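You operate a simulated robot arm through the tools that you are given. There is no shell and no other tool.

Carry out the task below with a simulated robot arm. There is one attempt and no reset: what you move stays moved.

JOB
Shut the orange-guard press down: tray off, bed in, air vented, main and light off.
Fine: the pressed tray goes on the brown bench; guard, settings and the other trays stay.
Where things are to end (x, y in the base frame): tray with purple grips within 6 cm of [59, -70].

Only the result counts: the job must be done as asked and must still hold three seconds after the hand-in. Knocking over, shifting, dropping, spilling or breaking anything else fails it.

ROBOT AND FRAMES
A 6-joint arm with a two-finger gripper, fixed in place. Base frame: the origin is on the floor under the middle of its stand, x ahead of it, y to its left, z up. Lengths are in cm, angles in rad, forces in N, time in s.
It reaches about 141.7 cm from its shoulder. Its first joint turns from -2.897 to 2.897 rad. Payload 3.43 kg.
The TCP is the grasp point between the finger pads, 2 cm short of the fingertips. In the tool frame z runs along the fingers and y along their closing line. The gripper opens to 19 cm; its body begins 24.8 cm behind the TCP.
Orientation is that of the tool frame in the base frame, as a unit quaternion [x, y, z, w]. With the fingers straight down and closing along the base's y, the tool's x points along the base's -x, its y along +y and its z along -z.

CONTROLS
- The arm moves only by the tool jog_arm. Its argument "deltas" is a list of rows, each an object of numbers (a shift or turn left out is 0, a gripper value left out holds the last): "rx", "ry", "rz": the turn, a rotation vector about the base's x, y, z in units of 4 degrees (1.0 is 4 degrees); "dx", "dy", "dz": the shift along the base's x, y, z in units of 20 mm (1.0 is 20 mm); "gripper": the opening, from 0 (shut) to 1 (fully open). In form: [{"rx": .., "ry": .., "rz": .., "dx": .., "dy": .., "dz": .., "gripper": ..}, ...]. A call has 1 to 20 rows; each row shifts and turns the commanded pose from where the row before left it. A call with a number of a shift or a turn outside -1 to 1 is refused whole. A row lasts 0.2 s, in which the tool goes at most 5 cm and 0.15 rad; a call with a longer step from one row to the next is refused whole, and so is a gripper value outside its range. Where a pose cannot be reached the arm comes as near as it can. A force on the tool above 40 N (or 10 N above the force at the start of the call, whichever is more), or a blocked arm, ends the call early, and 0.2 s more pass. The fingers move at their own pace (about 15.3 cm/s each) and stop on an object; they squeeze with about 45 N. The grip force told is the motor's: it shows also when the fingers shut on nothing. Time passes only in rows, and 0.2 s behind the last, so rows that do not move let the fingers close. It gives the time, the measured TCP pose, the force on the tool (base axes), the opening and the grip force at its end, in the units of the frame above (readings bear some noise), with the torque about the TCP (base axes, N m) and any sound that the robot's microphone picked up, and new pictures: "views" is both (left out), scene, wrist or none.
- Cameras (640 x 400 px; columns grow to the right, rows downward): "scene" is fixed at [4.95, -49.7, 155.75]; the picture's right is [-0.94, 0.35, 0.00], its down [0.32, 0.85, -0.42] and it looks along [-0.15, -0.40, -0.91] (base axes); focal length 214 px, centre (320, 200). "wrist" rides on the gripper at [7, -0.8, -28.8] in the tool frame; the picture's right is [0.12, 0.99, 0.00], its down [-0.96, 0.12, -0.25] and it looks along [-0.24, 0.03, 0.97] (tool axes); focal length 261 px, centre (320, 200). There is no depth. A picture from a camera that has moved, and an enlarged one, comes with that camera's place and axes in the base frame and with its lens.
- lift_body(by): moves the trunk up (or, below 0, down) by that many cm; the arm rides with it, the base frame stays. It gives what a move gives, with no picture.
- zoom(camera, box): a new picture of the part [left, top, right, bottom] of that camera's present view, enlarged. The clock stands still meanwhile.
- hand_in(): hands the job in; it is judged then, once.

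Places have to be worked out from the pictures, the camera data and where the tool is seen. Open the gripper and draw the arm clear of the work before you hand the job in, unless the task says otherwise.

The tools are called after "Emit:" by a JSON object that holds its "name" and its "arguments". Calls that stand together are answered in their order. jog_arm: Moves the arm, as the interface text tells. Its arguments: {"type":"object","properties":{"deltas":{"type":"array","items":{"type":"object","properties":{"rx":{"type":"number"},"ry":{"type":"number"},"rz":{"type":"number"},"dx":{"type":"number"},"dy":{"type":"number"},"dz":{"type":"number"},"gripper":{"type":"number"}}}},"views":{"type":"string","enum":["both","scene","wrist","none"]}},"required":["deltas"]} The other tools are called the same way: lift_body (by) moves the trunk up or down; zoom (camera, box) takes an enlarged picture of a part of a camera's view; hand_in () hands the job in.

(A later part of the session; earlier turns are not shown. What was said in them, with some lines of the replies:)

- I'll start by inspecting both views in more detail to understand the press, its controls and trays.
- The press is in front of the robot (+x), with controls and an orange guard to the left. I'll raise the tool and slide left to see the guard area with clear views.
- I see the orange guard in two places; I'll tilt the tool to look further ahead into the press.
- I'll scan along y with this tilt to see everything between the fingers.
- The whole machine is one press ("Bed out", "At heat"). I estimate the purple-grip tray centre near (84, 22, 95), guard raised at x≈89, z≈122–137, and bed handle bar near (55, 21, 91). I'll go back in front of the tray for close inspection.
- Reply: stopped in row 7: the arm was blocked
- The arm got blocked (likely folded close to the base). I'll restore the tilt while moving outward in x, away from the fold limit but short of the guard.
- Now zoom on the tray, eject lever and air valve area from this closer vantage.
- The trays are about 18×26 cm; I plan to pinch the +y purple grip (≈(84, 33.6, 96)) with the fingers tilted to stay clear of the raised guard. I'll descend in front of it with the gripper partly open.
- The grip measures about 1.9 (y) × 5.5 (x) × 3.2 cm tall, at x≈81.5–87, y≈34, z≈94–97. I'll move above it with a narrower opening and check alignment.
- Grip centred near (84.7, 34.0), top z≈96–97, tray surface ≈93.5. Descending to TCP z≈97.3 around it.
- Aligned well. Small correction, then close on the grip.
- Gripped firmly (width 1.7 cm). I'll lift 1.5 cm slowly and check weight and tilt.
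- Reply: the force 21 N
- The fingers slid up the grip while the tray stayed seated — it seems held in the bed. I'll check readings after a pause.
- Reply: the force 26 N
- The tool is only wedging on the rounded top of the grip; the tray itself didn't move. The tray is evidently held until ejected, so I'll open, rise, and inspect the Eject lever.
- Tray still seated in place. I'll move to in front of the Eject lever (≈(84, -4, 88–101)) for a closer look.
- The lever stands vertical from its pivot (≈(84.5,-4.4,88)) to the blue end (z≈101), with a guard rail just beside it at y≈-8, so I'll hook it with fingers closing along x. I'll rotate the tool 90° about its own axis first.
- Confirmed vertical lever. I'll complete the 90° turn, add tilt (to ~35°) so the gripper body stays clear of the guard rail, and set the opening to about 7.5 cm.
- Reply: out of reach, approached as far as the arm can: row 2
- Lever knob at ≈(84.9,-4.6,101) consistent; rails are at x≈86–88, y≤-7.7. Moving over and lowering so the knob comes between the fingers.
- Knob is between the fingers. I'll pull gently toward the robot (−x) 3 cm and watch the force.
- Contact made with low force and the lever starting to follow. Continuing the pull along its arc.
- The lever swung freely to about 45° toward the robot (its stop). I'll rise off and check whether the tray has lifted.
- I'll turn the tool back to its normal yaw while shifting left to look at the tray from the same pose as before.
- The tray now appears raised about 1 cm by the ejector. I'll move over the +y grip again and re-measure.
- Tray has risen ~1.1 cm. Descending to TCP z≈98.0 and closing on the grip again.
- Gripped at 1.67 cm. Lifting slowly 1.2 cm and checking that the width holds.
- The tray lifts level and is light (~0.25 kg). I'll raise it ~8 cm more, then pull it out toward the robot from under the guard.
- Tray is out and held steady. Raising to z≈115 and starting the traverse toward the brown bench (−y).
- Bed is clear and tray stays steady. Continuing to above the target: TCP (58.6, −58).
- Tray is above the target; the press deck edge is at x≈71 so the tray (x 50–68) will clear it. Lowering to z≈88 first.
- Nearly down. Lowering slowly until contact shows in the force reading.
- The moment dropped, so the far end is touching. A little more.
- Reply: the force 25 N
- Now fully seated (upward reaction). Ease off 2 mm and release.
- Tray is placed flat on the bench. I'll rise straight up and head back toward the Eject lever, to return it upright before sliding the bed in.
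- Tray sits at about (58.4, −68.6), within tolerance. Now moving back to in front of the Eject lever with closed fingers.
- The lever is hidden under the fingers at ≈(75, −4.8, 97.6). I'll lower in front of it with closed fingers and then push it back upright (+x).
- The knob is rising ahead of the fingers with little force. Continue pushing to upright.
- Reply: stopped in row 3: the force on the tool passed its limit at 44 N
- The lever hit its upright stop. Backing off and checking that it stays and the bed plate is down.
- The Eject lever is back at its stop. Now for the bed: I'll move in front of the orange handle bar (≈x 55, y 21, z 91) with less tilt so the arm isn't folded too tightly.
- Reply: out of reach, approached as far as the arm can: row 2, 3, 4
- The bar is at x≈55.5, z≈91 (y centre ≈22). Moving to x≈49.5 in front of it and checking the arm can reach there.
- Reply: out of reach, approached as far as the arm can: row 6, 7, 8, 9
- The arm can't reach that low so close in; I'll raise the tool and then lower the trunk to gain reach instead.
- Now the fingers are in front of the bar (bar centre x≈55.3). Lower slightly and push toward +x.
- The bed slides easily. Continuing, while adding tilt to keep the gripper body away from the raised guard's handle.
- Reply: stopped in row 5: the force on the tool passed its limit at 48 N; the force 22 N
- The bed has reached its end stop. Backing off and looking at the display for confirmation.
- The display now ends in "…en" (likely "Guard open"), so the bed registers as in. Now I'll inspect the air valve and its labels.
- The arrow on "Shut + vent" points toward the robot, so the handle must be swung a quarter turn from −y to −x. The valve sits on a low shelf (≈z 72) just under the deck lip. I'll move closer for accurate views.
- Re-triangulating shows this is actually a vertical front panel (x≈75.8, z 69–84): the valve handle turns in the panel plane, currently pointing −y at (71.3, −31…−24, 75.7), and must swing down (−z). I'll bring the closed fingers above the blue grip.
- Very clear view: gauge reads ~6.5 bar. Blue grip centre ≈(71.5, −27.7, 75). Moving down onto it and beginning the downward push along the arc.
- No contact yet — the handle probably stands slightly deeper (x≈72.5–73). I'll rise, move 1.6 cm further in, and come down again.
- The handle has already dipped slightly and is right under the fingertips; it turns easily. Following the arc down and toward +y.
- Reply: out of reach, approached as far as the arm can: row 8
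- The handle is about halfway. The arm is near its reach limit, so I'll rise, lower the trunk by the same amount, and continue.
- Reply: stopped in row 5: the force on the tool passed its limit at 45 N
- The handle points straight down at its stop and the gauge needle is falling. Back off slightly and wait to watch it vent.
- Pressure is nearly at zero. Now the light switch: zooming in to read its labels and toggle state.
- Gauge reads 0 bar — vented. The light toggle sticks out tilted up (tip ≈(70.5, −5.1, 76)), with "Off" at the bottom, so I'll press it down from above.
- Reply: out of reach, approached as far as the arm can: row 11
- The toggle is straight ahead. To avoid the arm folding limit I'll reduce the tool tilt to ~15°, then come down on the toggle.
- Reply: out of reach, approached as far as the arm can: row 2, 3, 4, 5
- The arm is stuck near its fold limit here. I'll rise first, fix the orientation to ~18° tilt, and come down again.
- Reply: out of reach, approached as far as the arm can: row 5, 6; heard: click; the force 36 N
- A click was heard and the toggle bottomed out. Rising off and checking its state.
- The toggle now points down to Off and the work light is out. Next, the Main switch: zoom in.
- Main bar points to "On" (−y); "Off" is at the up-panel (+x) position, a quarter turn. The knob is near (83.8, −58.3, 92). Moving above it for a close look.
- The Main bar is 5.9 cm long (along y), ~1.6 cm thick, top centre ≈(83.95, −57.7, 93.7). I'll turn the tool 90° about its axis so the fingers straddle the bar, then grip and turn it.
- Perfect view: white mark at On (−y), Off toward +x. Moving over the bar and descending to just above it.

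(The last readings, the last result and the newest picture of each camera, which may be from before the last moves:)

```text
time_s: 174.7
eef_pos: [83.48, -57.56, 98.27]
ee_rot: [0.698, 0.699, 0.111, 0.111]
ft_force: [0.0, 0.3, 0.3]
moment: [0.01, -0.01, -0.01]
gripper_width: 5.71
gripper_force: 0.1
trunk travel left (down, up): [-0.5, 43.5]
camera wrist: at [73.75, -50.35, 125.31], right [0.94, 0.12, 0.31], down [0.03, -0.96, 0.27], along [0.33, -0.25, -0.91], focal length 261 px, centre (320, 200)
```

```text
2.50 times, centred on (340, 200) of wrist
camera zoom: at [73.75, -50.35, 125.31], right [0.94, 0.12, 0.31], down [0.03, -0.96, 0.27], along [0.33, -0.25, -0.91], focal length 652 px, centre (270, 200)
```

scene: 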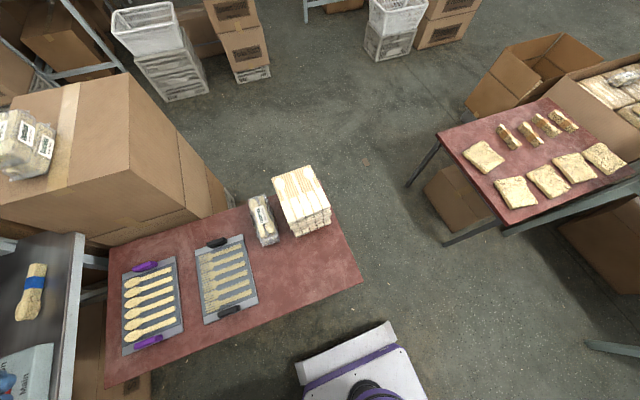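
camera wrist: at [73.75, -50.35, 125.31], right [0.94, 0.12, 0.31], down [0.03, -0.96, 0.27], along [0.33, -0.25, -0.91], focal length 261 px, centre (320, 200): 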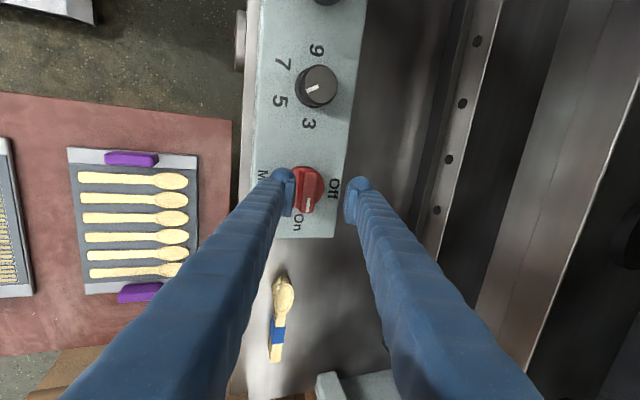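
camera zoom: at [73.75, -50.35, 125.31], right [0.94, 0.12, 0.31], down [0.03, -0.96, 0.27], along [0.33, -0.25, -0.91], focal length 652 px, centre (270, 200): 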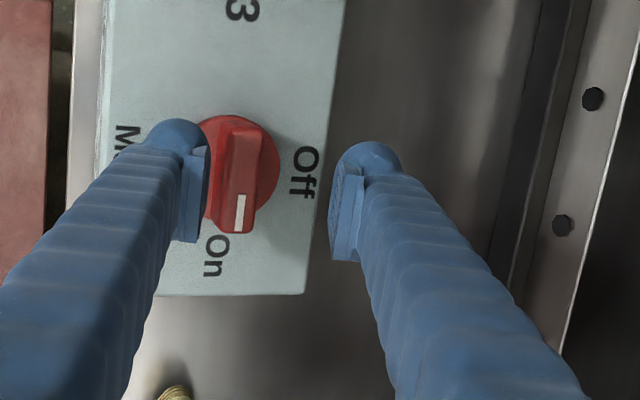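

Aligned within a few mm. Narrowing the opening to 4 cm and descending around the bar.

Emit:
{"name": "jog_arm", "arguments": {"deltas": [{"gripper": 0.21}, {"dz": -0.7}, {"dz": -0.6}, {"dz": -0.5}, {"dz": -0.4}], "views": "wrist"}}

Emit:
{"name": "zoom", "arguments": {"camera": "wrist", "box": [240, 130, 420, 260]}}

```text
time_s: 175.9
eef_pos: [83.49, -57.62, 94.36]
ee_rot: [0.698, 0.698, 0.111, 0.113]
ft_force: [-3.3, 0.4, 18.6]
moment: [-0.01, 0.62, 0.01]
gripper_width: 3.88
gripper_force: 0.0
trunk travel left (down, up): [-0.5, 43.5]
camera wrist: at [73.71, -50.32, 121.34], right [0.94, 0.12, 0.31], down [0.03, -0.96, 0.27], along [0.33, -0.25, -0.91], focal length 261 px, centre (320, 200)
```

wrist: 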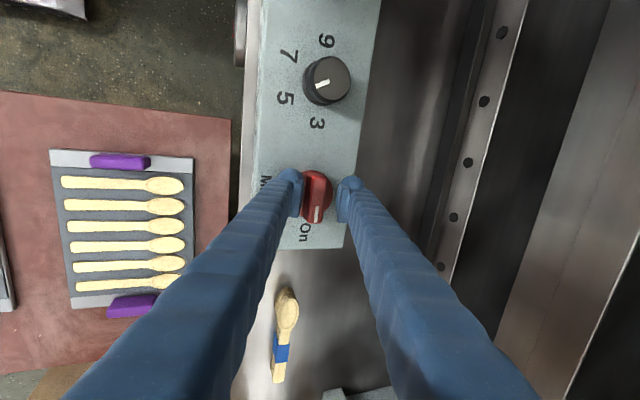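

```text
3.08 times, centred on (330, 195) of wrist
camera zoom: at [73.71, -50.32, 121.34], right [0.94, 0.12, 0.31], down [0.03, -0.96, 0.27], along [0.33, -0.25, -0.91], focal length 802 px, centre (289, 215)
```

zoom: 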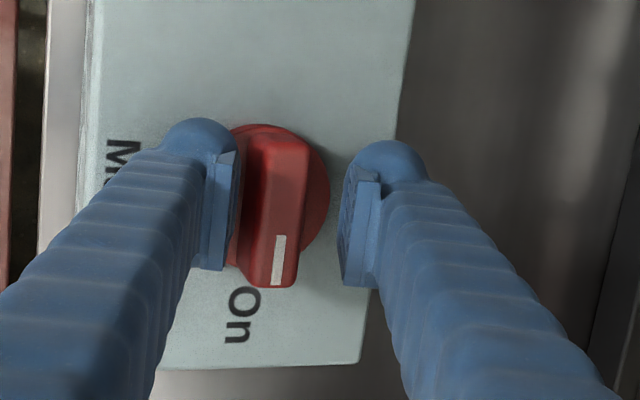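

The near fingertip is resting on the knob's disc because my tilt is steeper than the panel. I'll rise 1 cm, reduce tilt to ~9°, and descend again.

Emit:
{"name": "jog_arm", "arguments": {"deltas": [{"dz": 0.6}, {"ry": 1.0}, {"ry": 1.0}, {"ry": 0.25}, {}], "views": "wrist"}}

Emit:
{"name": "zoom", "arguments": {"camera": "wrist", "box": [240, 130, 420, 260]}}

```text
time_s: 177.1
eef_pos: [83.46, -57.53, 95.02]
ee_rot: [0.705, 0.705, 0.056, 0.057]
ft_force: [-0.2, 0.0, -1.2]
moment: [0.02, -0.01, 0.01]
gripper_width: 4.0
gripper_force: 0.1
trunk travel left (down, up): [-0.5, 43.5]
camera wrist: at [78.21, -50.4, 123.34], right [0.98, 0.12, 0.16], down [0.07, -0.96, 0.26], along [0.18, -0.25, -0.95], focal length 261 px, centre (320, 200)
```

wrist: 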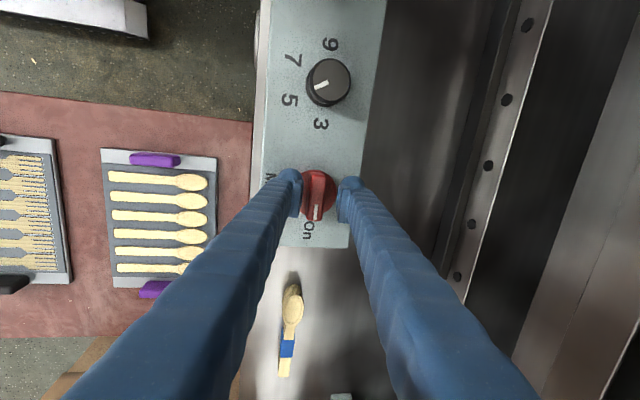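

```text
3.08 times, centred on (330, 195) of wrist
camera zoom: at [78.21, -50.4, 123.34], right [0.98, 0.12, 0.16], down [0.07, -0.96, 0.26], along [0.18, -0.25, -0.95], focal length 802 px, centre (289, 215)
```

zoom: 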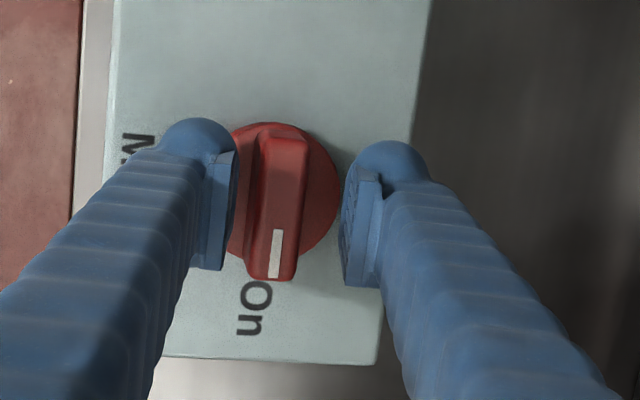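

Emit:
{"name": "jog_arm", "arguments": {"deltas": [{"dz": -0.25}, {"dz": -0.2}, {"dz": -0.15}, {}], "views": "none"}}

```text
time_s: 178.1
eef_pos: [83.6, -57.45, 93.83]
ee_rot: [0.705, 0.705, 0.057, 0.056]
ft_force: [-0.5, 0.5, 3.6]
moment: [0.02, 0.09, 0.0]
gripper_width: 3.99
gripper_force: 0.1
trunk travel left (down, up): [-0.5, 43.5]
```

Light touch on the disc. Raise 2 mm and close on the bar.

Emit:
{"name": "jog_arm", "arguments": {"deltas": [{"dz": 0.1}, {"gripper": 0}, {}, {}, {}], "views": "wrist"}}

Emit:
{"name": "zoom", "arguments": {"camera": "wrist", "box": [240, 130, 420, 260]}}

```text
time_s: 179.3
eef_pos: [83.18, -57.51, 93.85]
ee_rot: [0.705, 0.705, 0.055, 0.054]
ft_force: [-30.5, 6.6, -15.2]
moment: [-0.23, 0.51, -0.07]
gripper_width: 1.93
gripper_force: 45.0
trunk travel left (down, up): [-0.5, 43.5]
camera wrist: at [78.04, -50.41, 122.23], right [0.98, 0.12, 0.15], down [0.08, -0.96, 0.26], along [0.18, -0.24, -0.95], focal length 261 px, centre (320, 200)
```

wrist: 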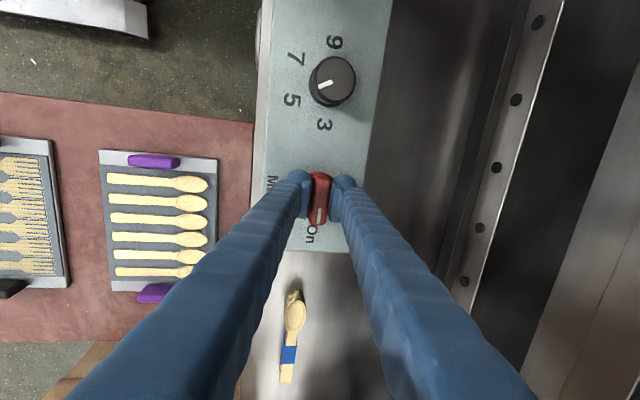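

```text
3.08 times, centred on (330, 195) of wrist
camera zoom: at [78.04, -50.41, 122.23], right [0.98, 0.12, 0.15], down [0.08, -0.96, 0.26], along [0.18, -0.24, -0.95], focal length 802 px, centre (289, 215)
```

zoom: 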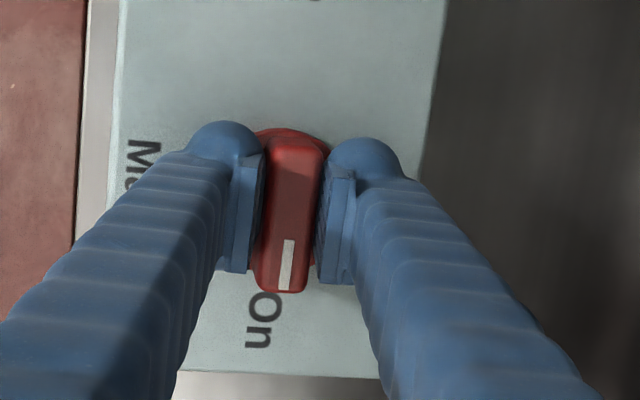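

Bar gripped (1.93 cm). The tool is off-centre by ~4 mm in x, so I'll relax the commanded position to remove side load.

Emit:
{"name": "jog_arm", "arguments": {"deltas": [{"dx": -0.2}, {}], "views": "none"}}

```text
time_s: 179.9
eef_pos: [83.29, -57.53, 93.92]
ee_rot: [0.704, 0.705, 0.056, 0.056]
ft_force: [-11.7, 3.3, -19.4]
moment: [0.18, 0.35, -0.05]
gripper_width: 1.97
gripper_force: 44.6
trunk travel left (down, up): [-0.5, 43.5]
```

Emit:
{"name": "jog_arm", "arguments": {"deltas": [{"dx": -0.06, "dz": -0.06}, {}], "views": "none"}}

```text
time_s: 180.5
eef_pos: [83.27, -57.46, 93.88]
ee_rot: [0.704, 0.706, 0.056, 0.058]
ft_force: [7.4, -0.1, -14.7]
moment: [0.25, 0.29, 0.06]
gripper_width: 1.98
gripper_force: 45.1
trunk travel left (down, up): [-0.5, 43.5]
```

Load is acceptable. Turning about the knob axis (+z sense), first ~20°.

Emit:
{"name": "jog_arm", "arguments": {"deltas": [{"rz": 1, "rx": -0.16}, {"rz": 1, "rx": -0.16}, {"rz": 1, "rx": -0.16}, {"rz": 1, "rx": -0.16}, {"rz": 1, "rx": -0.16}], "views": "wrist"}}

Emit:
{"name": "zoom", "arguments": {"camera": "wrist", "box": [240, 130, 420, 260]}}

```text
time_s: 181.7
eef_pos: [83.11, -57.5, 94.0]
ee_rot: [0.569, 0.819, 0.045, 0.066]
ft_force: [10.0, -0.1, 0.8]
moment: [0.81, 0.48, 0.01]
gripper_width: 1.98
gripper_force: 44.7
trunk travel left (down, up): [-0.5, 43.5]
camera wrist: at [75.36, -51.11, 121.86], right [0.88, 0.46, 0.14], down [0.4, -0.86, 0.31], along [0.27, -0.22, -0.94], focal length 261 px, centre (320, 200)
```

wrist: 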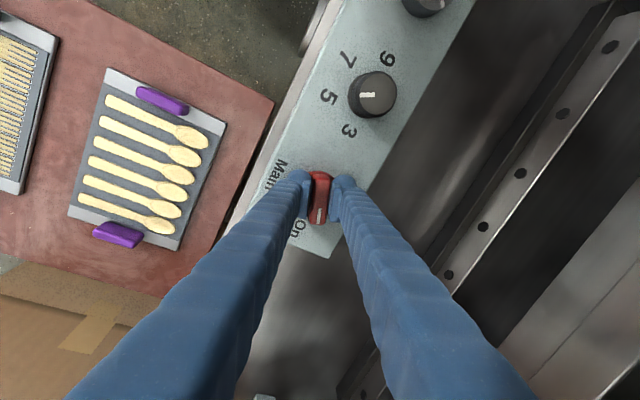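

```text
3.08 times, centred on (330, 195) of wrist
camera zoom: at [75.36, -51.11, 121.86], right [0.88, 0.46, 0.14], down [0.4, -0.86, 0.31], along [0.27, -0.22, -0.94], focal length 802 px, centre (289, 215)
```

zoom: 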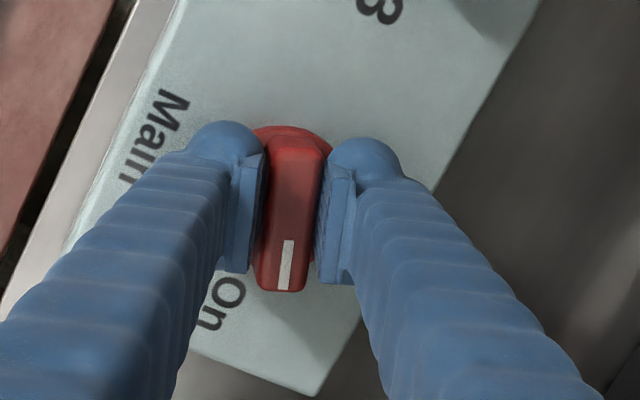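

The knob turns with the gripper. Continuing the rotation.

Emit:
{"name": "jog_arm", "arguments": {"deltas": [{"rz": 1, "rx": -0.16}, {"rz": 1, "rx": -0.16}, {"rz": 1, "rx": -0.16}, {"rz": 1, "rx": -0.16}, {"rz": 1, "rx": -0.16}, {"rz": 1, "rx": -0.16}, {"rz": 1, "rx": -0.16}, {"rz": 1, "rx": -0.16}, {"rz": 1, "rx": -0.16}, {"rz": 1, "rx": -0.16}], "views": "wrist"}}

Emit:
{"name": "zoom", "arguments": {"camera": "wrist", "box": [240, 130, 420, 260]}}

```text
time_s: 183.9
eef_pos: [82.79, -57.79, 93.99]
ee_rot: [0.251, 0.965, 0.02, 0.077]
ft_force: [-15.3, -14.8, -0.2]
moment: [-0.05, 0.5, -0.11]
gripper_width: 1.9
gripper_force: 44.6
trunk travel left (down, up): [-0.5, 43.5]
camera wrist: at [71.84, -54.96, 121.32], right [0.38, 0.92, 0.06], down [0.85, -0.37, 0.39], along [0.38, -0.09, -0.92], focal length 261 px, centre (320, 200)
```

wrist: 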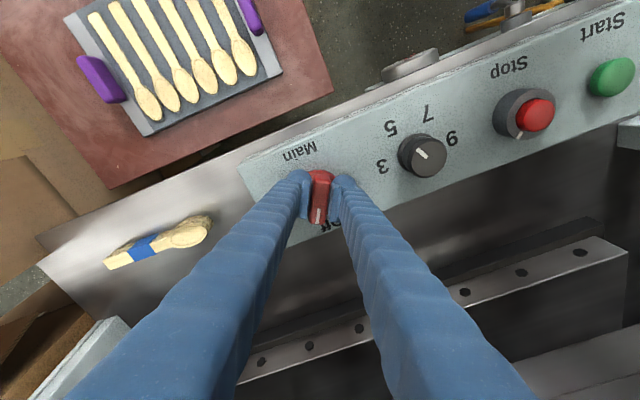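

```text
3.08 times, centred on (330, 195) of wrist
camera zoom: at [71.84, -54.96, 121.32], right [0.38, 0.92, 0.06], down [0.85, -0.37, 0.39], along [0.38, -0.09, -0.92], focal length 802 px, centre (289, 215)
```

zoom: 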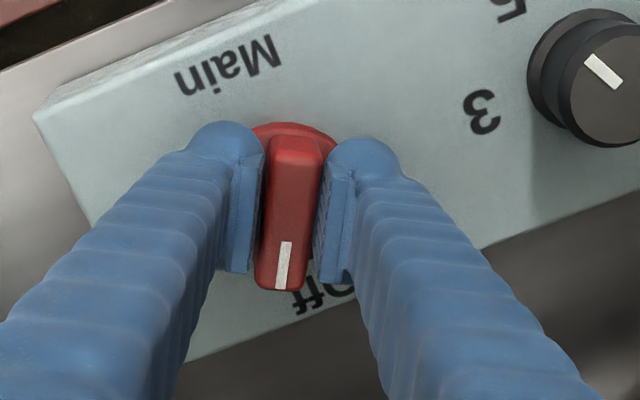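

About 61° done. Continuing with a slight position relaxation.

Emit:
{"name": "jog_arm", "arguments": {"deltas": [{"rz": 1, "rx": -0.16, "dx": -0.08, "dy": -0.08}, {"rz": 1, "rx": -0.16}, {"rz": 1, "rx": -0.16}, {"rz": 1, "rx": -0.16}], "views": "none"}}

```text
time_s: 184.9
eef_pos: [82.78, -57.9, 94.02]
ee_rot: [0.114, 0.99, 0.009, 0.078]
ft_force: [-12.5, -20.1, -3.7]
moment: [-0.14, 0.35, -0.13]
gripper_width: 1.89
gripper_force: 45.1
trunk travel left (down, up): [-0.5, 43.5]
```

Emit:
{"name": "jog_arm", "arguments": {"deltas": [{"rz": 1, "rx": -0.16, "dx": -0.05, "dy": -0.1}, {"rz": 1, "rx": -0.16}, {"rz": 1, "rx": -0.16}, {"rz": 0.4, "rx": -0.06}, {}], "views": "wrist"}}

Emit:
{"name": "zoom", "arguments": {"camera": "wrist", "box": [240, 130, 420, 260]}}

```text
time_s: 186.1
eef_pos: [82.64, -58.04, 93.93]
ee_rot: [-0.007, 0.997, 0.0, 0.079]
ft_force: [-8.8, -15.2, -5.9]
moment: [-0.04, -0.11, -0.55]
gripper_width: 1.92
gripper_force: 44.9
trunk travel left (down, up): [-0.5, 43.5]
camera wrist: at [71.32, -58.92, 121.22], right [-0.13, 0.99, -0.02], down [0.91, 0.13, 0.4], along [0.39, 0.04, -0.92], focal length 261 px, centre (320, 200)
```

wrist: 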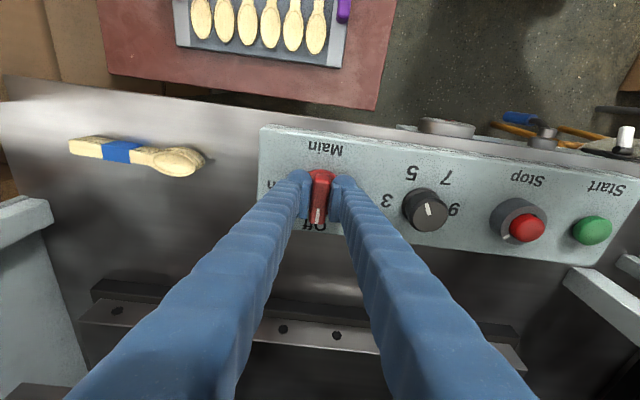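

```text
3.08 times, centred on (330, 195) of wrist
camera zoom: at [71.32, -58.92, 121.22], right [-0.13, 0.99, -0.02], down [0.91, 0.13, 0.4], along [0.39, 0.04, -0.92], focal length 802 px, centre (289, 215)
```

zoom: 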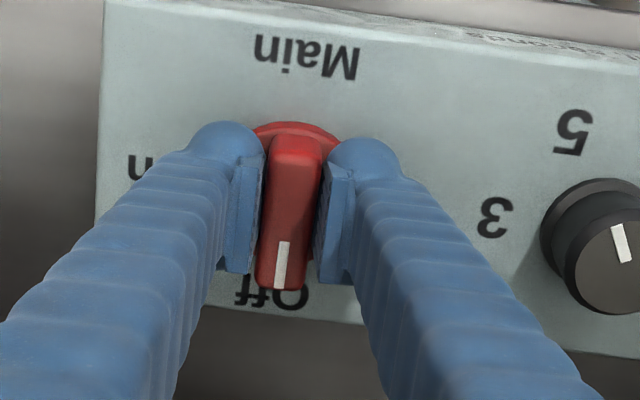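

The mark points at Off and torque is rising at the stop. Releasing and rising to check.

Emit:
{"name": "jog_arm", "arguments": {"deltas": [{"gripper": 0.22}, {}, {"dz": 0.5}, {"dz": 1}, {"dz": 1}, {"dz": 1}, {"dz": 1}, {"dz": 1}], "views": "wrist"}}

Emit:
{"name": "zoom", "arguments": {"camera": "wrist", "box": [240, 130, 440, 280]}}

```text
time_s: 187.9
eef_pos: [80.59, -56.61, 104.31]
ee_rot: [-0.007, 0.997, 0.001, 0.078]
ft_force: [-0.2, -0.3, -0.8]
moment: [0.18, 0.05, 0.01]
gripper_width: 4.19
gripper_force: 0.0
out of reach, approached as far as the arm can: row 6, 7, 8
trunk travel left (down, up): [-0.5, 43.5]
camera wrist: at [69.18, -57.54, 131.66], right [-0.13, 0.99, -0.02], down [0.91, 0.13, 0.4], along [0.39, 0.04, -0.92], focal length 261 px, centre (320, 200)
```

wrist: 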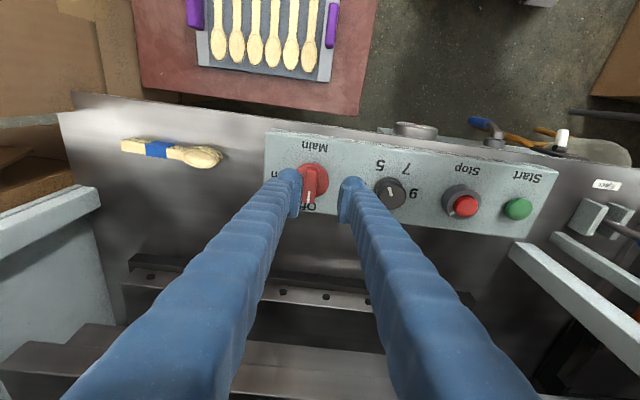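

```text
2.67 times, centred on (340, 205) of wrist
camera zoom: at [69.18, -57.54, 131.66], right [-0.13, 0.99, -0.02], down [0.91, 0.13, 0.4], along [0.39, 0.04, -0.92], focal length 695 px, centre (267, 187)
```

zoom: 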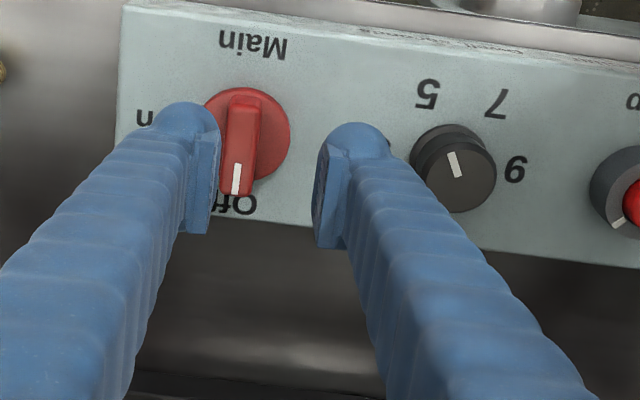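

The Main bar is aligned with Off. I'll pull back toward the robot and raise the trunk, then verify the display, the valve, lever, bed and guard.

Emit:
{"name": "jog_arm", "arguments": {"deltas": [{"dx": -1}, {"dx": -1}, {"dx": -1}, {"dx": -1}, {"dx": -1}, {"dx": -1}, {"dx": -1}, {"dx": -1}, {"dx": -1}, {"dx": -1}], "views": "none"}}

Emit:
{"name": "lift_body", "arguments": {"by": 20}}

Emit:
{"name": "jog_arm", "arguments": {"deltas": [{"dy": 1, "ry": -1}, {"dy": 1, "ry": -1}, {"dy": 1, "ry": -1}, {"dy": 1, "ry": -1}, {"dy": 1, "ry": -1}, {"dy": 1}, {"dy": 1}, {"dy": 1}, {"dy": 1}, {"dy": 1}], "views": "both"}}

```text
time_s: 190.1
eef_pos: [76.32, -59.02, 107.17]
ee_rot: [-0.007, 0.997, 0.001, 0.077]
ft_force: [-0.1, -0.1, 0.5]
moment: [0.01, 0.01, 0.04]
gripper_width: 4.18
gripper_force: 0.0
out of reach, approached as far as the arm can: row 1, 2, 3, 4, 5, 6, 7, 8, 9, 10
trunk travel left (down, up): [-0.5, 43.5]
```

```text
time_s: 192.3
eef_pos: [76.34, -59.03, 127.17]
ee_rot: [-0.006, 0.997, 0.002, 0.076]
ft_force: [0.4, 1.1, 1.0]
moment: [0.05, 0.02, 0.02]
gripper_width: 4.19
gripper_force: 0.1
trunk travel left (down, up): [-20.5, 23.5]
```

```text
time_s: 194.5
eef_pos: [76.55, -58.18, 127.42]
ee_rot: [-0.007, 0.997, 0.003, 0.075]
ft_force: [0.6, -0.2, -0.3]
moment: [-0.02, 0.01, 0.0]
gripper_width: 4.22
gripper_force: 0.0
out of reach, approached as far as the arm can: row 1, 2, 3, 4, 5, 6, 7, 8, 9, 10
trunk travel left (down, up): [-20.5, 23.5]
camera wrist: at [65.35, -59.22, 154.76], right [-0.13, 0.99, -0.01], down [0.91, 0.13, 0.39], along [0.39, 0.04, -0.92], focal length 261 px, centre (320, 200)
```

scene: 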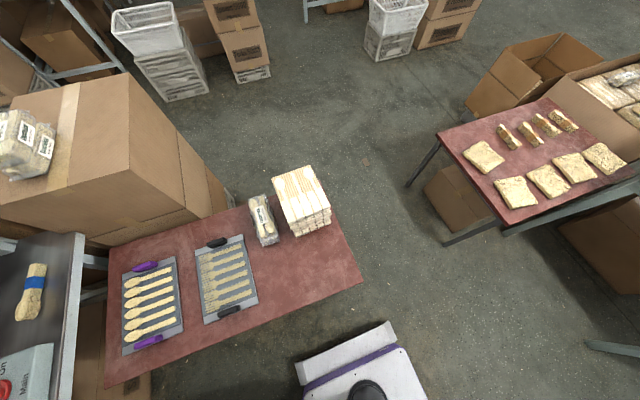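
wrist: 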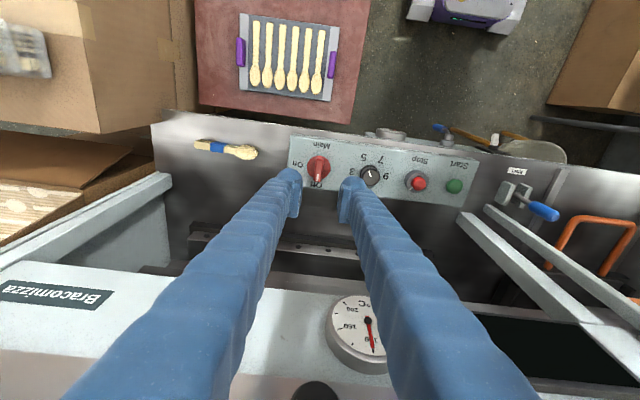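

The arm seems stuck near some joint limit. I'll test whether small rotations free it.

Emit:
{"name": "jog_arm", "arguments": {"deltas": [{"rz": -1}, {"rz": -1}, {"rz": -1}], "views": "none"}}

```text
time_s: 195.3
eef_pos: [76.96, -58.42, 127.66]
ee_rot: [0.097, 0.992, -0.005, 0.074]
ft_force: [0.1, 0.3, 0.0]
moment: [0.0, 0.02, 0.0]
gripper_width: 4.19
gripper_force: 0.0
out of reach, approached as far as the arm can: row 2
trunk travel left (down, up): [-20.5, 23.5]
```

Emit:
{"name": "jog_arm", "arguments": {"deltas": [{"dx": -0.5, "rz": -1}, {"dx": -0.5, "rz": -1}, {"dx": -0.5}, {"dx": -0.5}, {"dx": -0.5}], "views": "none"}}

```text
time_s: 196.5
eef_pos: [75.74, -59.25, 128.49]
ee_rot: [0.132, 0.989, -0.006, 0.072]
ft_force: [-0.2, -0.8, 0.1]
moment: [0.02, -0.03, -0.01]
gripper_width: 4.17
gripper_force: 0.0
out of reach, approached as far as the arm can: row 1, 2, 3, 4, 5
trunk travel left (down, up): [-20.5, 23.5]
```

Likely the arm is over-extended upward relative to the lowered trunk. I'll lower the tool relative to the trunk to recover.

Emit:
{"name": "jog_arm", "arguments": {"deltas": [{"dz": -1}, {"dz": -1}, {"dz": -1}, {"dz": -1}, {"dz": -1}], "views": "none"}}

```text
time_s: 197.7
eef_pos: [77.99, -61.21, 122.65]
ee_rot: [0.132, 0.989, -0.006, 0.072]
ft_force: [0.2, -0.6, 0.3]
moment: [0.01, 0.03, 0.0]
gripper_width: 4.18
gripper_force: 0.1
out of reach, approached as far as the arm can: row 1, 2, 3, 4, 5
trunk travel left (down, up): [-20.5, 23.5]
```

The arm is fully straightened (singular). I'll command purely inward (toward the shoulder) motion to bend the elbow again.

Emit:
{"name": "jog_arm", "arguments": {"deltas": [{"dx": -1, "dy": 0.86, "dz": -0.69}, {"dx": -1, "dy": 0.86, "dz": -0.69}, {"dx": -1, "dy": 0.86, "dz": -0.69}, {"dx": -1, "dy": 0.86, "dz": -0.69}], "views": "none"}}

```text
time_s: 198.7
eef_pos: [77.94, -61.14, 122.85]
ee_rot: [0.132, 0.989, -0.005, 0.072]
ft_force: [0.1, -0.2, 0.0]
moment: [0.04, 0.02, 0.01]
gripper_width: 4.17
gripper_force: 0.1
out of reach, approached as far as the arm can: row 1, 2, 3, 4
trunk travel left (down, up): [-20.5, 23.5]
```

Emit:
{"name": "jog_arm", "arguments": {"deltas": [{"dx": -1, "dy": 1, "dz": -1, "ry": -1}, {"dx": -1, "dy": 1, "dz": -1, "ry": -1}, {"dx": -1, "dy": 1, "dz": -1, "ry": -1}, {"dx": -1, "dy": 1, "dz": -1, "ry": -1}, {"dx": -1, "dy": 1, "dz": -1, "ry": -1}, {"dx": -1, "dy": 1, "dz": -1, "ry": -1}, {"dx": -1, "dy": 1, "dz": -1, "ry": -1}, {"dx": -1, "dy": 1, "dz": -1, "ry": -1}, {"dx": -1, "dy": 1, "dz": -1, "ry": -1}, {"dx": -1, "dy": 1, "dz": -1, "ry": -1}], "views": "none"}}

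```text
time_s: 200.9
eef_pos: [77.88, -61.09, 122.77]
ee_rot: [0.131, 0.989, -0.006, 0.072]
ft_force: [-0.6, 0.5, 0.0]
moment: [-0.01, 0.0, 0.01]
gripper_width: 4.19
gripper_force: 0.1
out of reach, approached as far as the arm can: row 1, 2, 3, 4, 5, 6, 7, 8, 9, 10
trunk travel left (down, up): [-20.5, 23.5]
```

Emit:
{"name": "jog_arm", "arguments": {"deltas": [{}], "views": "wrist"}}

Emit:
{"name": "zoom", "arguments": {"camera": "wrist", "box": [240, 90, 640, 290]}}

Emit:
{"name": "zoom", "arguments": {"camera": "wrist", "box": [280, 130, 440, 240]}}

```text
time_s: 201.3
eef_pos: [77.91, -61.18, 122.72]
ee_rot: [0.132, 0.989, -0.006, 0.072]
ft_force: [-0.7, 0.1, 0.5]
moment: [-0.01, 0.0, 0.01]
gripper_width: 4.16
gripper_force: 0.1
trunk travel left (down, up): [-20.5, 23.5]
camera wrist: at [66.98, -59.16, 150.18], right [0.15, 0.99, -0.01], down [0.91, -0.13, 0.38], along [0.38, -0.07, -0.92], focal length 261 px, centre (320, 200)
```

wrist: 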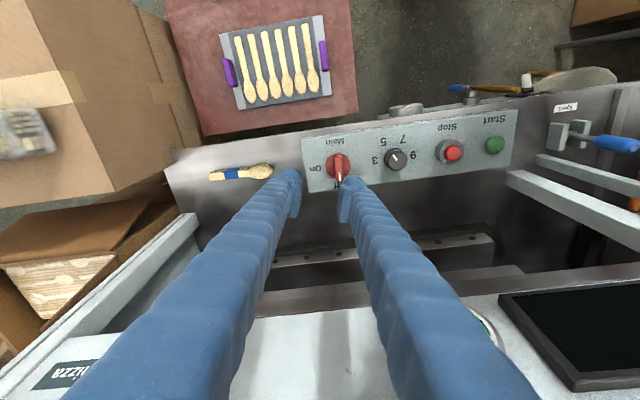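

```text
1.60 times, centred on (440, 190) of wrist
camera zoom: at [66.98, -59.16, 150.18], right [0.15, 0.99, -0.01], down [0.91, -0.13, 0.38], along [0.38, -0.07, -0.92], focal length 417 px, centre (128, 216)
```

zoom: 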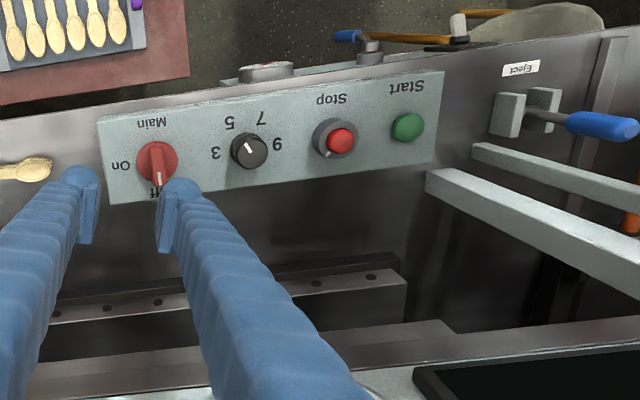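

```text
3.64 times, centred on (360, 185) of wrist
camera zoom: at [66.98, -59.16, 150.18], right [0.15, 0.99, -0.01], down [0.91, -0.13, 0.38], along [0.38, -0.07, -0.92], focal length 948 px, centre (174, 254)
```

zoom: 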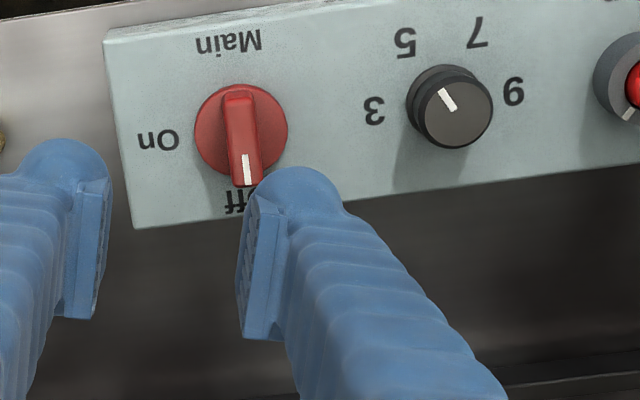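

Main is at Off and the display is dark. I'll try retreating along the tangential (inward and upward) direction to draw the arm clear.

Emit:
{"name": "jog_arm", "arguments": {"deltas": [{"dx": -0.4, "dy": 0.34, "dz": 1}, {"dx": -0.4, "dy": 0.34, "dz": 1}, {"dx": -0.4, "dy": 0.34, "dz": 1}, {"dx": -0.4, "dy": 0.34, "dz": 1}, {"dx": -0.4, "dy": 0.34, "dz": 1}, {"dx": -0.4, "dy": 0.34, "dz": 1}], "views": "none"}}

```text
time_s: 202.7
eef_pos: [73.09, -57.09, 134.94]
ee_rot: [0.132, 0.989, -0.006, 0.073]
ft_force: [0.3, -0.4, -0.4]
moment: [-0.05, -0.06, -0.03]
gripper_width: 4.2
gripper_force: 0.2
trunk travel left (down, up): [-20.5, 23.5]
```

Emit:
{"name": "jog_arm", "arguments": {"deltas": [{"dx": -1, "dz": 0.4}, {"dx": -1, "dz": 0.4}, {"dx": -1, "dz": 0.2}, {"dx": -1}, {"dx": -1}], "views": "none"}}

```text
time_s: 203.9
eef_pos: [66.87, -60.6, 137.94]
ee_rot: [0.132, 0.989, -0.006, 0.073]
ft_force: [-0.7, 0.0, -0.1]
moment: [-0.04, -0.07, 0.0]
gripper_width: 4.19
gripper_force: 0.1
out of reach, approached as far as the arm can: row 1, 2, 3, 4, 5
trunk travel left (down, up): [-20.5, 23.5]
```

Emit:
{"name": "jog_arm", "arguments": {"deltas": [{"dx": -0.52, "dy": 0.53, "dz": 0.95}, {"dx": -0.53, "dy": 0.54, "dz": 0.93}, {"dx": -0.54, "dy": 0.55, "dz": 0.92}, {"dx": -0.55, "dy": 0.56, "dz": 0.9}, {"dx": -0.56, "dy": 0.57, "dz": 0.88}, {"dx": -0.57, "dy": 0.58, "dz": 0.86}], "views": "both"}}

```text
time_s: 205.3
eef_pos: [60.88, -54.28, 148.17]
ee_rot: [0.132, 0.989, -0.007, 0.073]
ft_force: [-0.2, 0.0, 0.0]
moment: [-0.08, -0.1, 0.0]
gripper_width: 4.21
gripper_force: 0.1
out of reach, approached as far as the arm can: row 1
trunk travel left (down, up): [-20.5, 23.5]
camera wrist: at [49.9, -52.21, 175.61], right [0.15, 0.99, -0.01], down [0.91, -0.13, 0.39], along [0.38, -0.07, -0.92], focal length 261 px, centre (320, 200)
```

scene: 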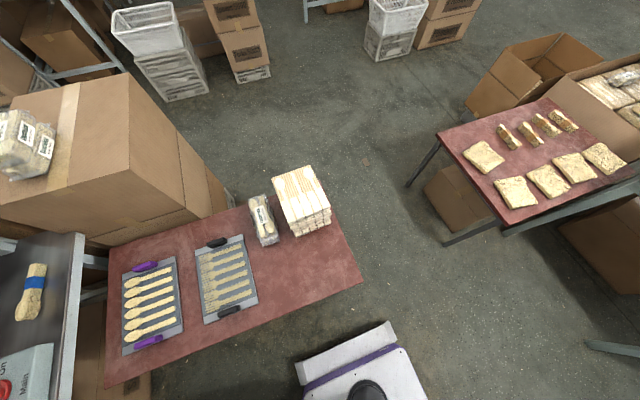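
wrist: 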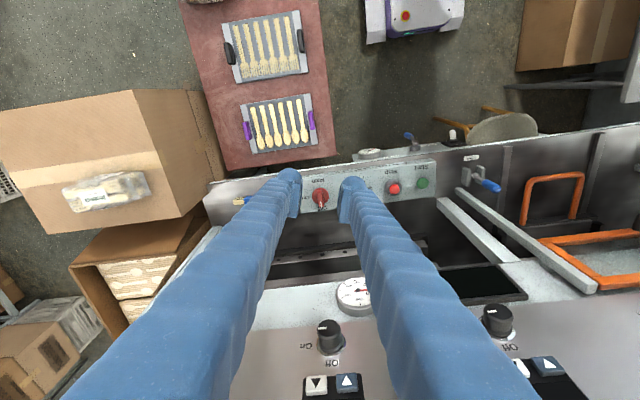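

The arm is clear and high. Now verifying everything from this overview.

Emit:
{"name": "zoom", "arguments": {"camera": "wrist", "box": [380, 110, 640, 300]}}

Emit:
{"name": "zoom", "arguments": {"camera": "wrist", "box": [290, 120, 520, 220]}}

Emit:
{"name": "zoom", "arguments": {"camera": "wrist", "box": [260, 240, 600, 400]}}

Emit:
{"name": "zoom", "arguments": {"camera": "scene", "box": [0, 180, 360, 400]}}

```text
2.11 times, centred on (510, 205) of wrist
camera zoom: at [49.9, -52.21, 175.61], right [0.15, 0.99, -0.01], down [0.91, -0.13, 0.39], along [0.38, -0.07, -0.92], focal length 549 px, centre (-80, 190)
```

zoom: 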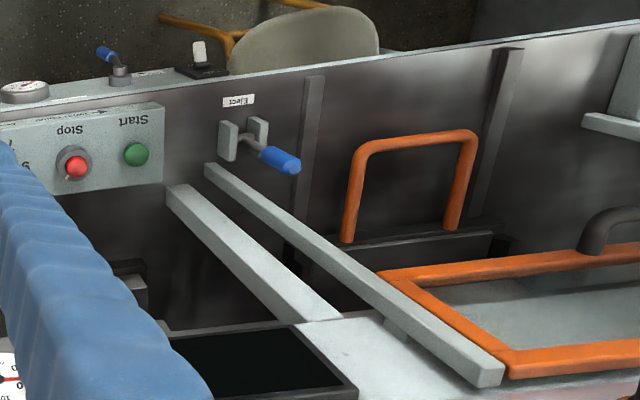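

```text
2.78 times, centred on (405, 170) of wrist
camera zoom: at [49.9, -52.21, 175.61], right [0.15, 0.99, -0.01], down [0.91, -0.13, 0.39], along [0.38, -0.07, -0.92], focal length 725 px, centre (84, 284)
```

zoom: 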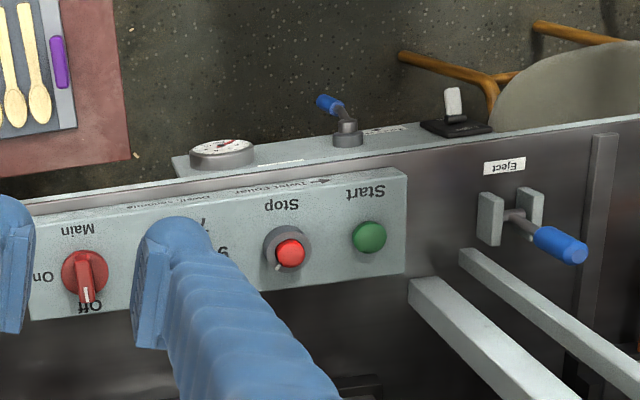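

```text
1.88 times, centred on (430, 320) of wrist
camera zoom: at [49.9, -52.21, 175.61], right [0.15, 0.99, -0.01], down [0.91, -0.13, 0.39], along [0.38, -0.07, -0.92], focal length 491 px, centre (113, -26)
```

zoom: 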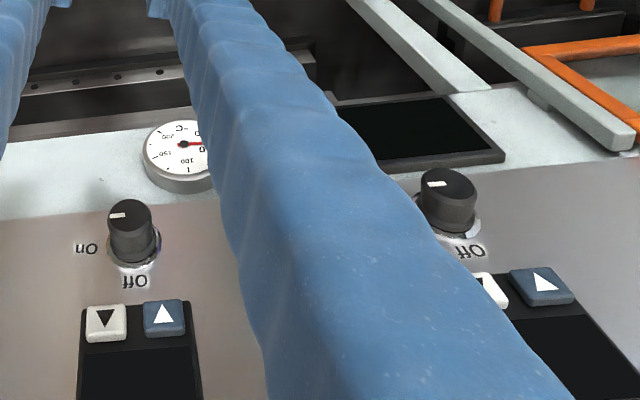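

```text
1.78 times, centred on (180, 290) of scene
camera zoom: at [4.95, -49.7, 155.75], right [-0.94, 0.35, 0.0], down [0.32, 0.85, -0.42], along [-0.15, -0.4, -0.91], focal length 381 px, centre (569, 40)
```

zoom: 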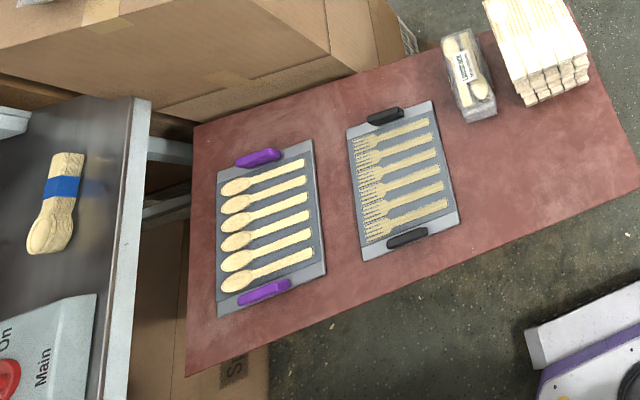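

Everything checks out: tray at ≈(58.4, −68.6) on the brown bench, bed in, valve down at "Shut + vent" with 0 bar, light toggle at Off, Main at Off, guard and settings untouched. Opening the gripper fully and confirming before handing in.

Emit:
{"name": "jog_arm", "arguments": {"deltas": [{"gripper": 1}, {}, {}, {}], "views": "wrist"}}

Emit:
{"name": "zoom", "arguments": {"camera": "wrist", "box": [280, 120, 540, 230]}}

```text
time_s: 206.3
eef_pos: [61.0, -54.31, 148.09]
ee_rot: [0.131, 0.989, -0.006, 0.072]
ft_force: [0.2, -0.7, 1.0]
moment: [-0.01, 0.01, -0.01]
gripper_width: 18.98
gripper_force: 0.1
trunk travel left (down, up): [-20.5, 23.5]
camera wrist: at [50.06, -52.31, 175.5], right [0.15, 0.99, -0.01], down [0.91, -0.13, 0.38], along [0.38, -0.07, -0.92], focal length 261 px, centre (320, 200)
```

wrist: 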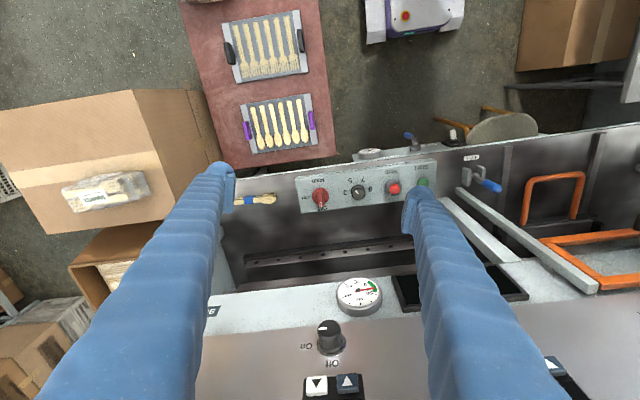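

```text
2.46 times, centred on (410, 175) of wrist
camera zoom: at [50.06, -52.31, 175.5], right [0.15, 0.99, -0.01], down [0.91, -0.13, 0.38], along [0.38, -0.07, -0.92], focal length 642 px, centre (98, 262)
```

zoom: 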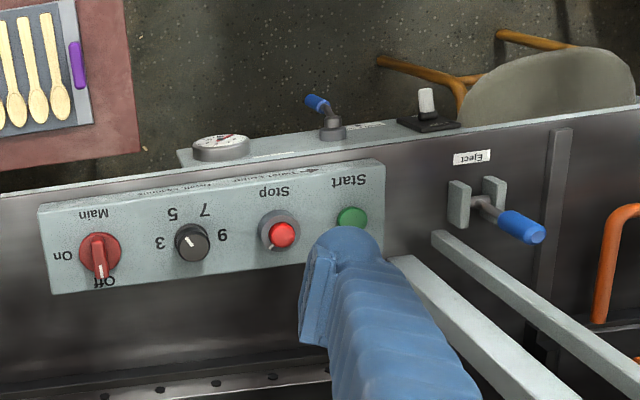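

Everything is in its final state, the gripper is fully open and the arm is well clear of the press and bench. Handing in.

Emit:
{"name": "hand_in", "arguments": {}}

```text
The job is handed in.
```

The orange-guard press is shut down and I handed the job in. The result hasn't come back to me yet.

- **Tray:** the purple-grip tray is flat on the brown bench at about (58.4, -68.6), roughly 1.7 cm from the target.
- **Bed:** I pushed it in until it hit its end stop. Afterwards I could only read the end of the display text ("…en"), not a clear "bed in".
- **Air:** the valve handle is turned down to "Shut + vent", and the gauge read 0 bar.
- **Light:** the switch is down at Off; it clicked, and the work light went out.
- **Main:** the switch is turned to Off and the display is dark.

I also had to use the Eject lever, which you didn't mention. The tray was stuck in the bed until I pulled it, and I pushed the lever back upright before sliding the bed in. My first attempt to lift the tray slipped off its grip while it was still stuck, with no visible damage.

I didn't touch the guard, the settings or the other trays. The gripper is open, and the arm is parked at about z 148 cm, clear of the press and the bench.
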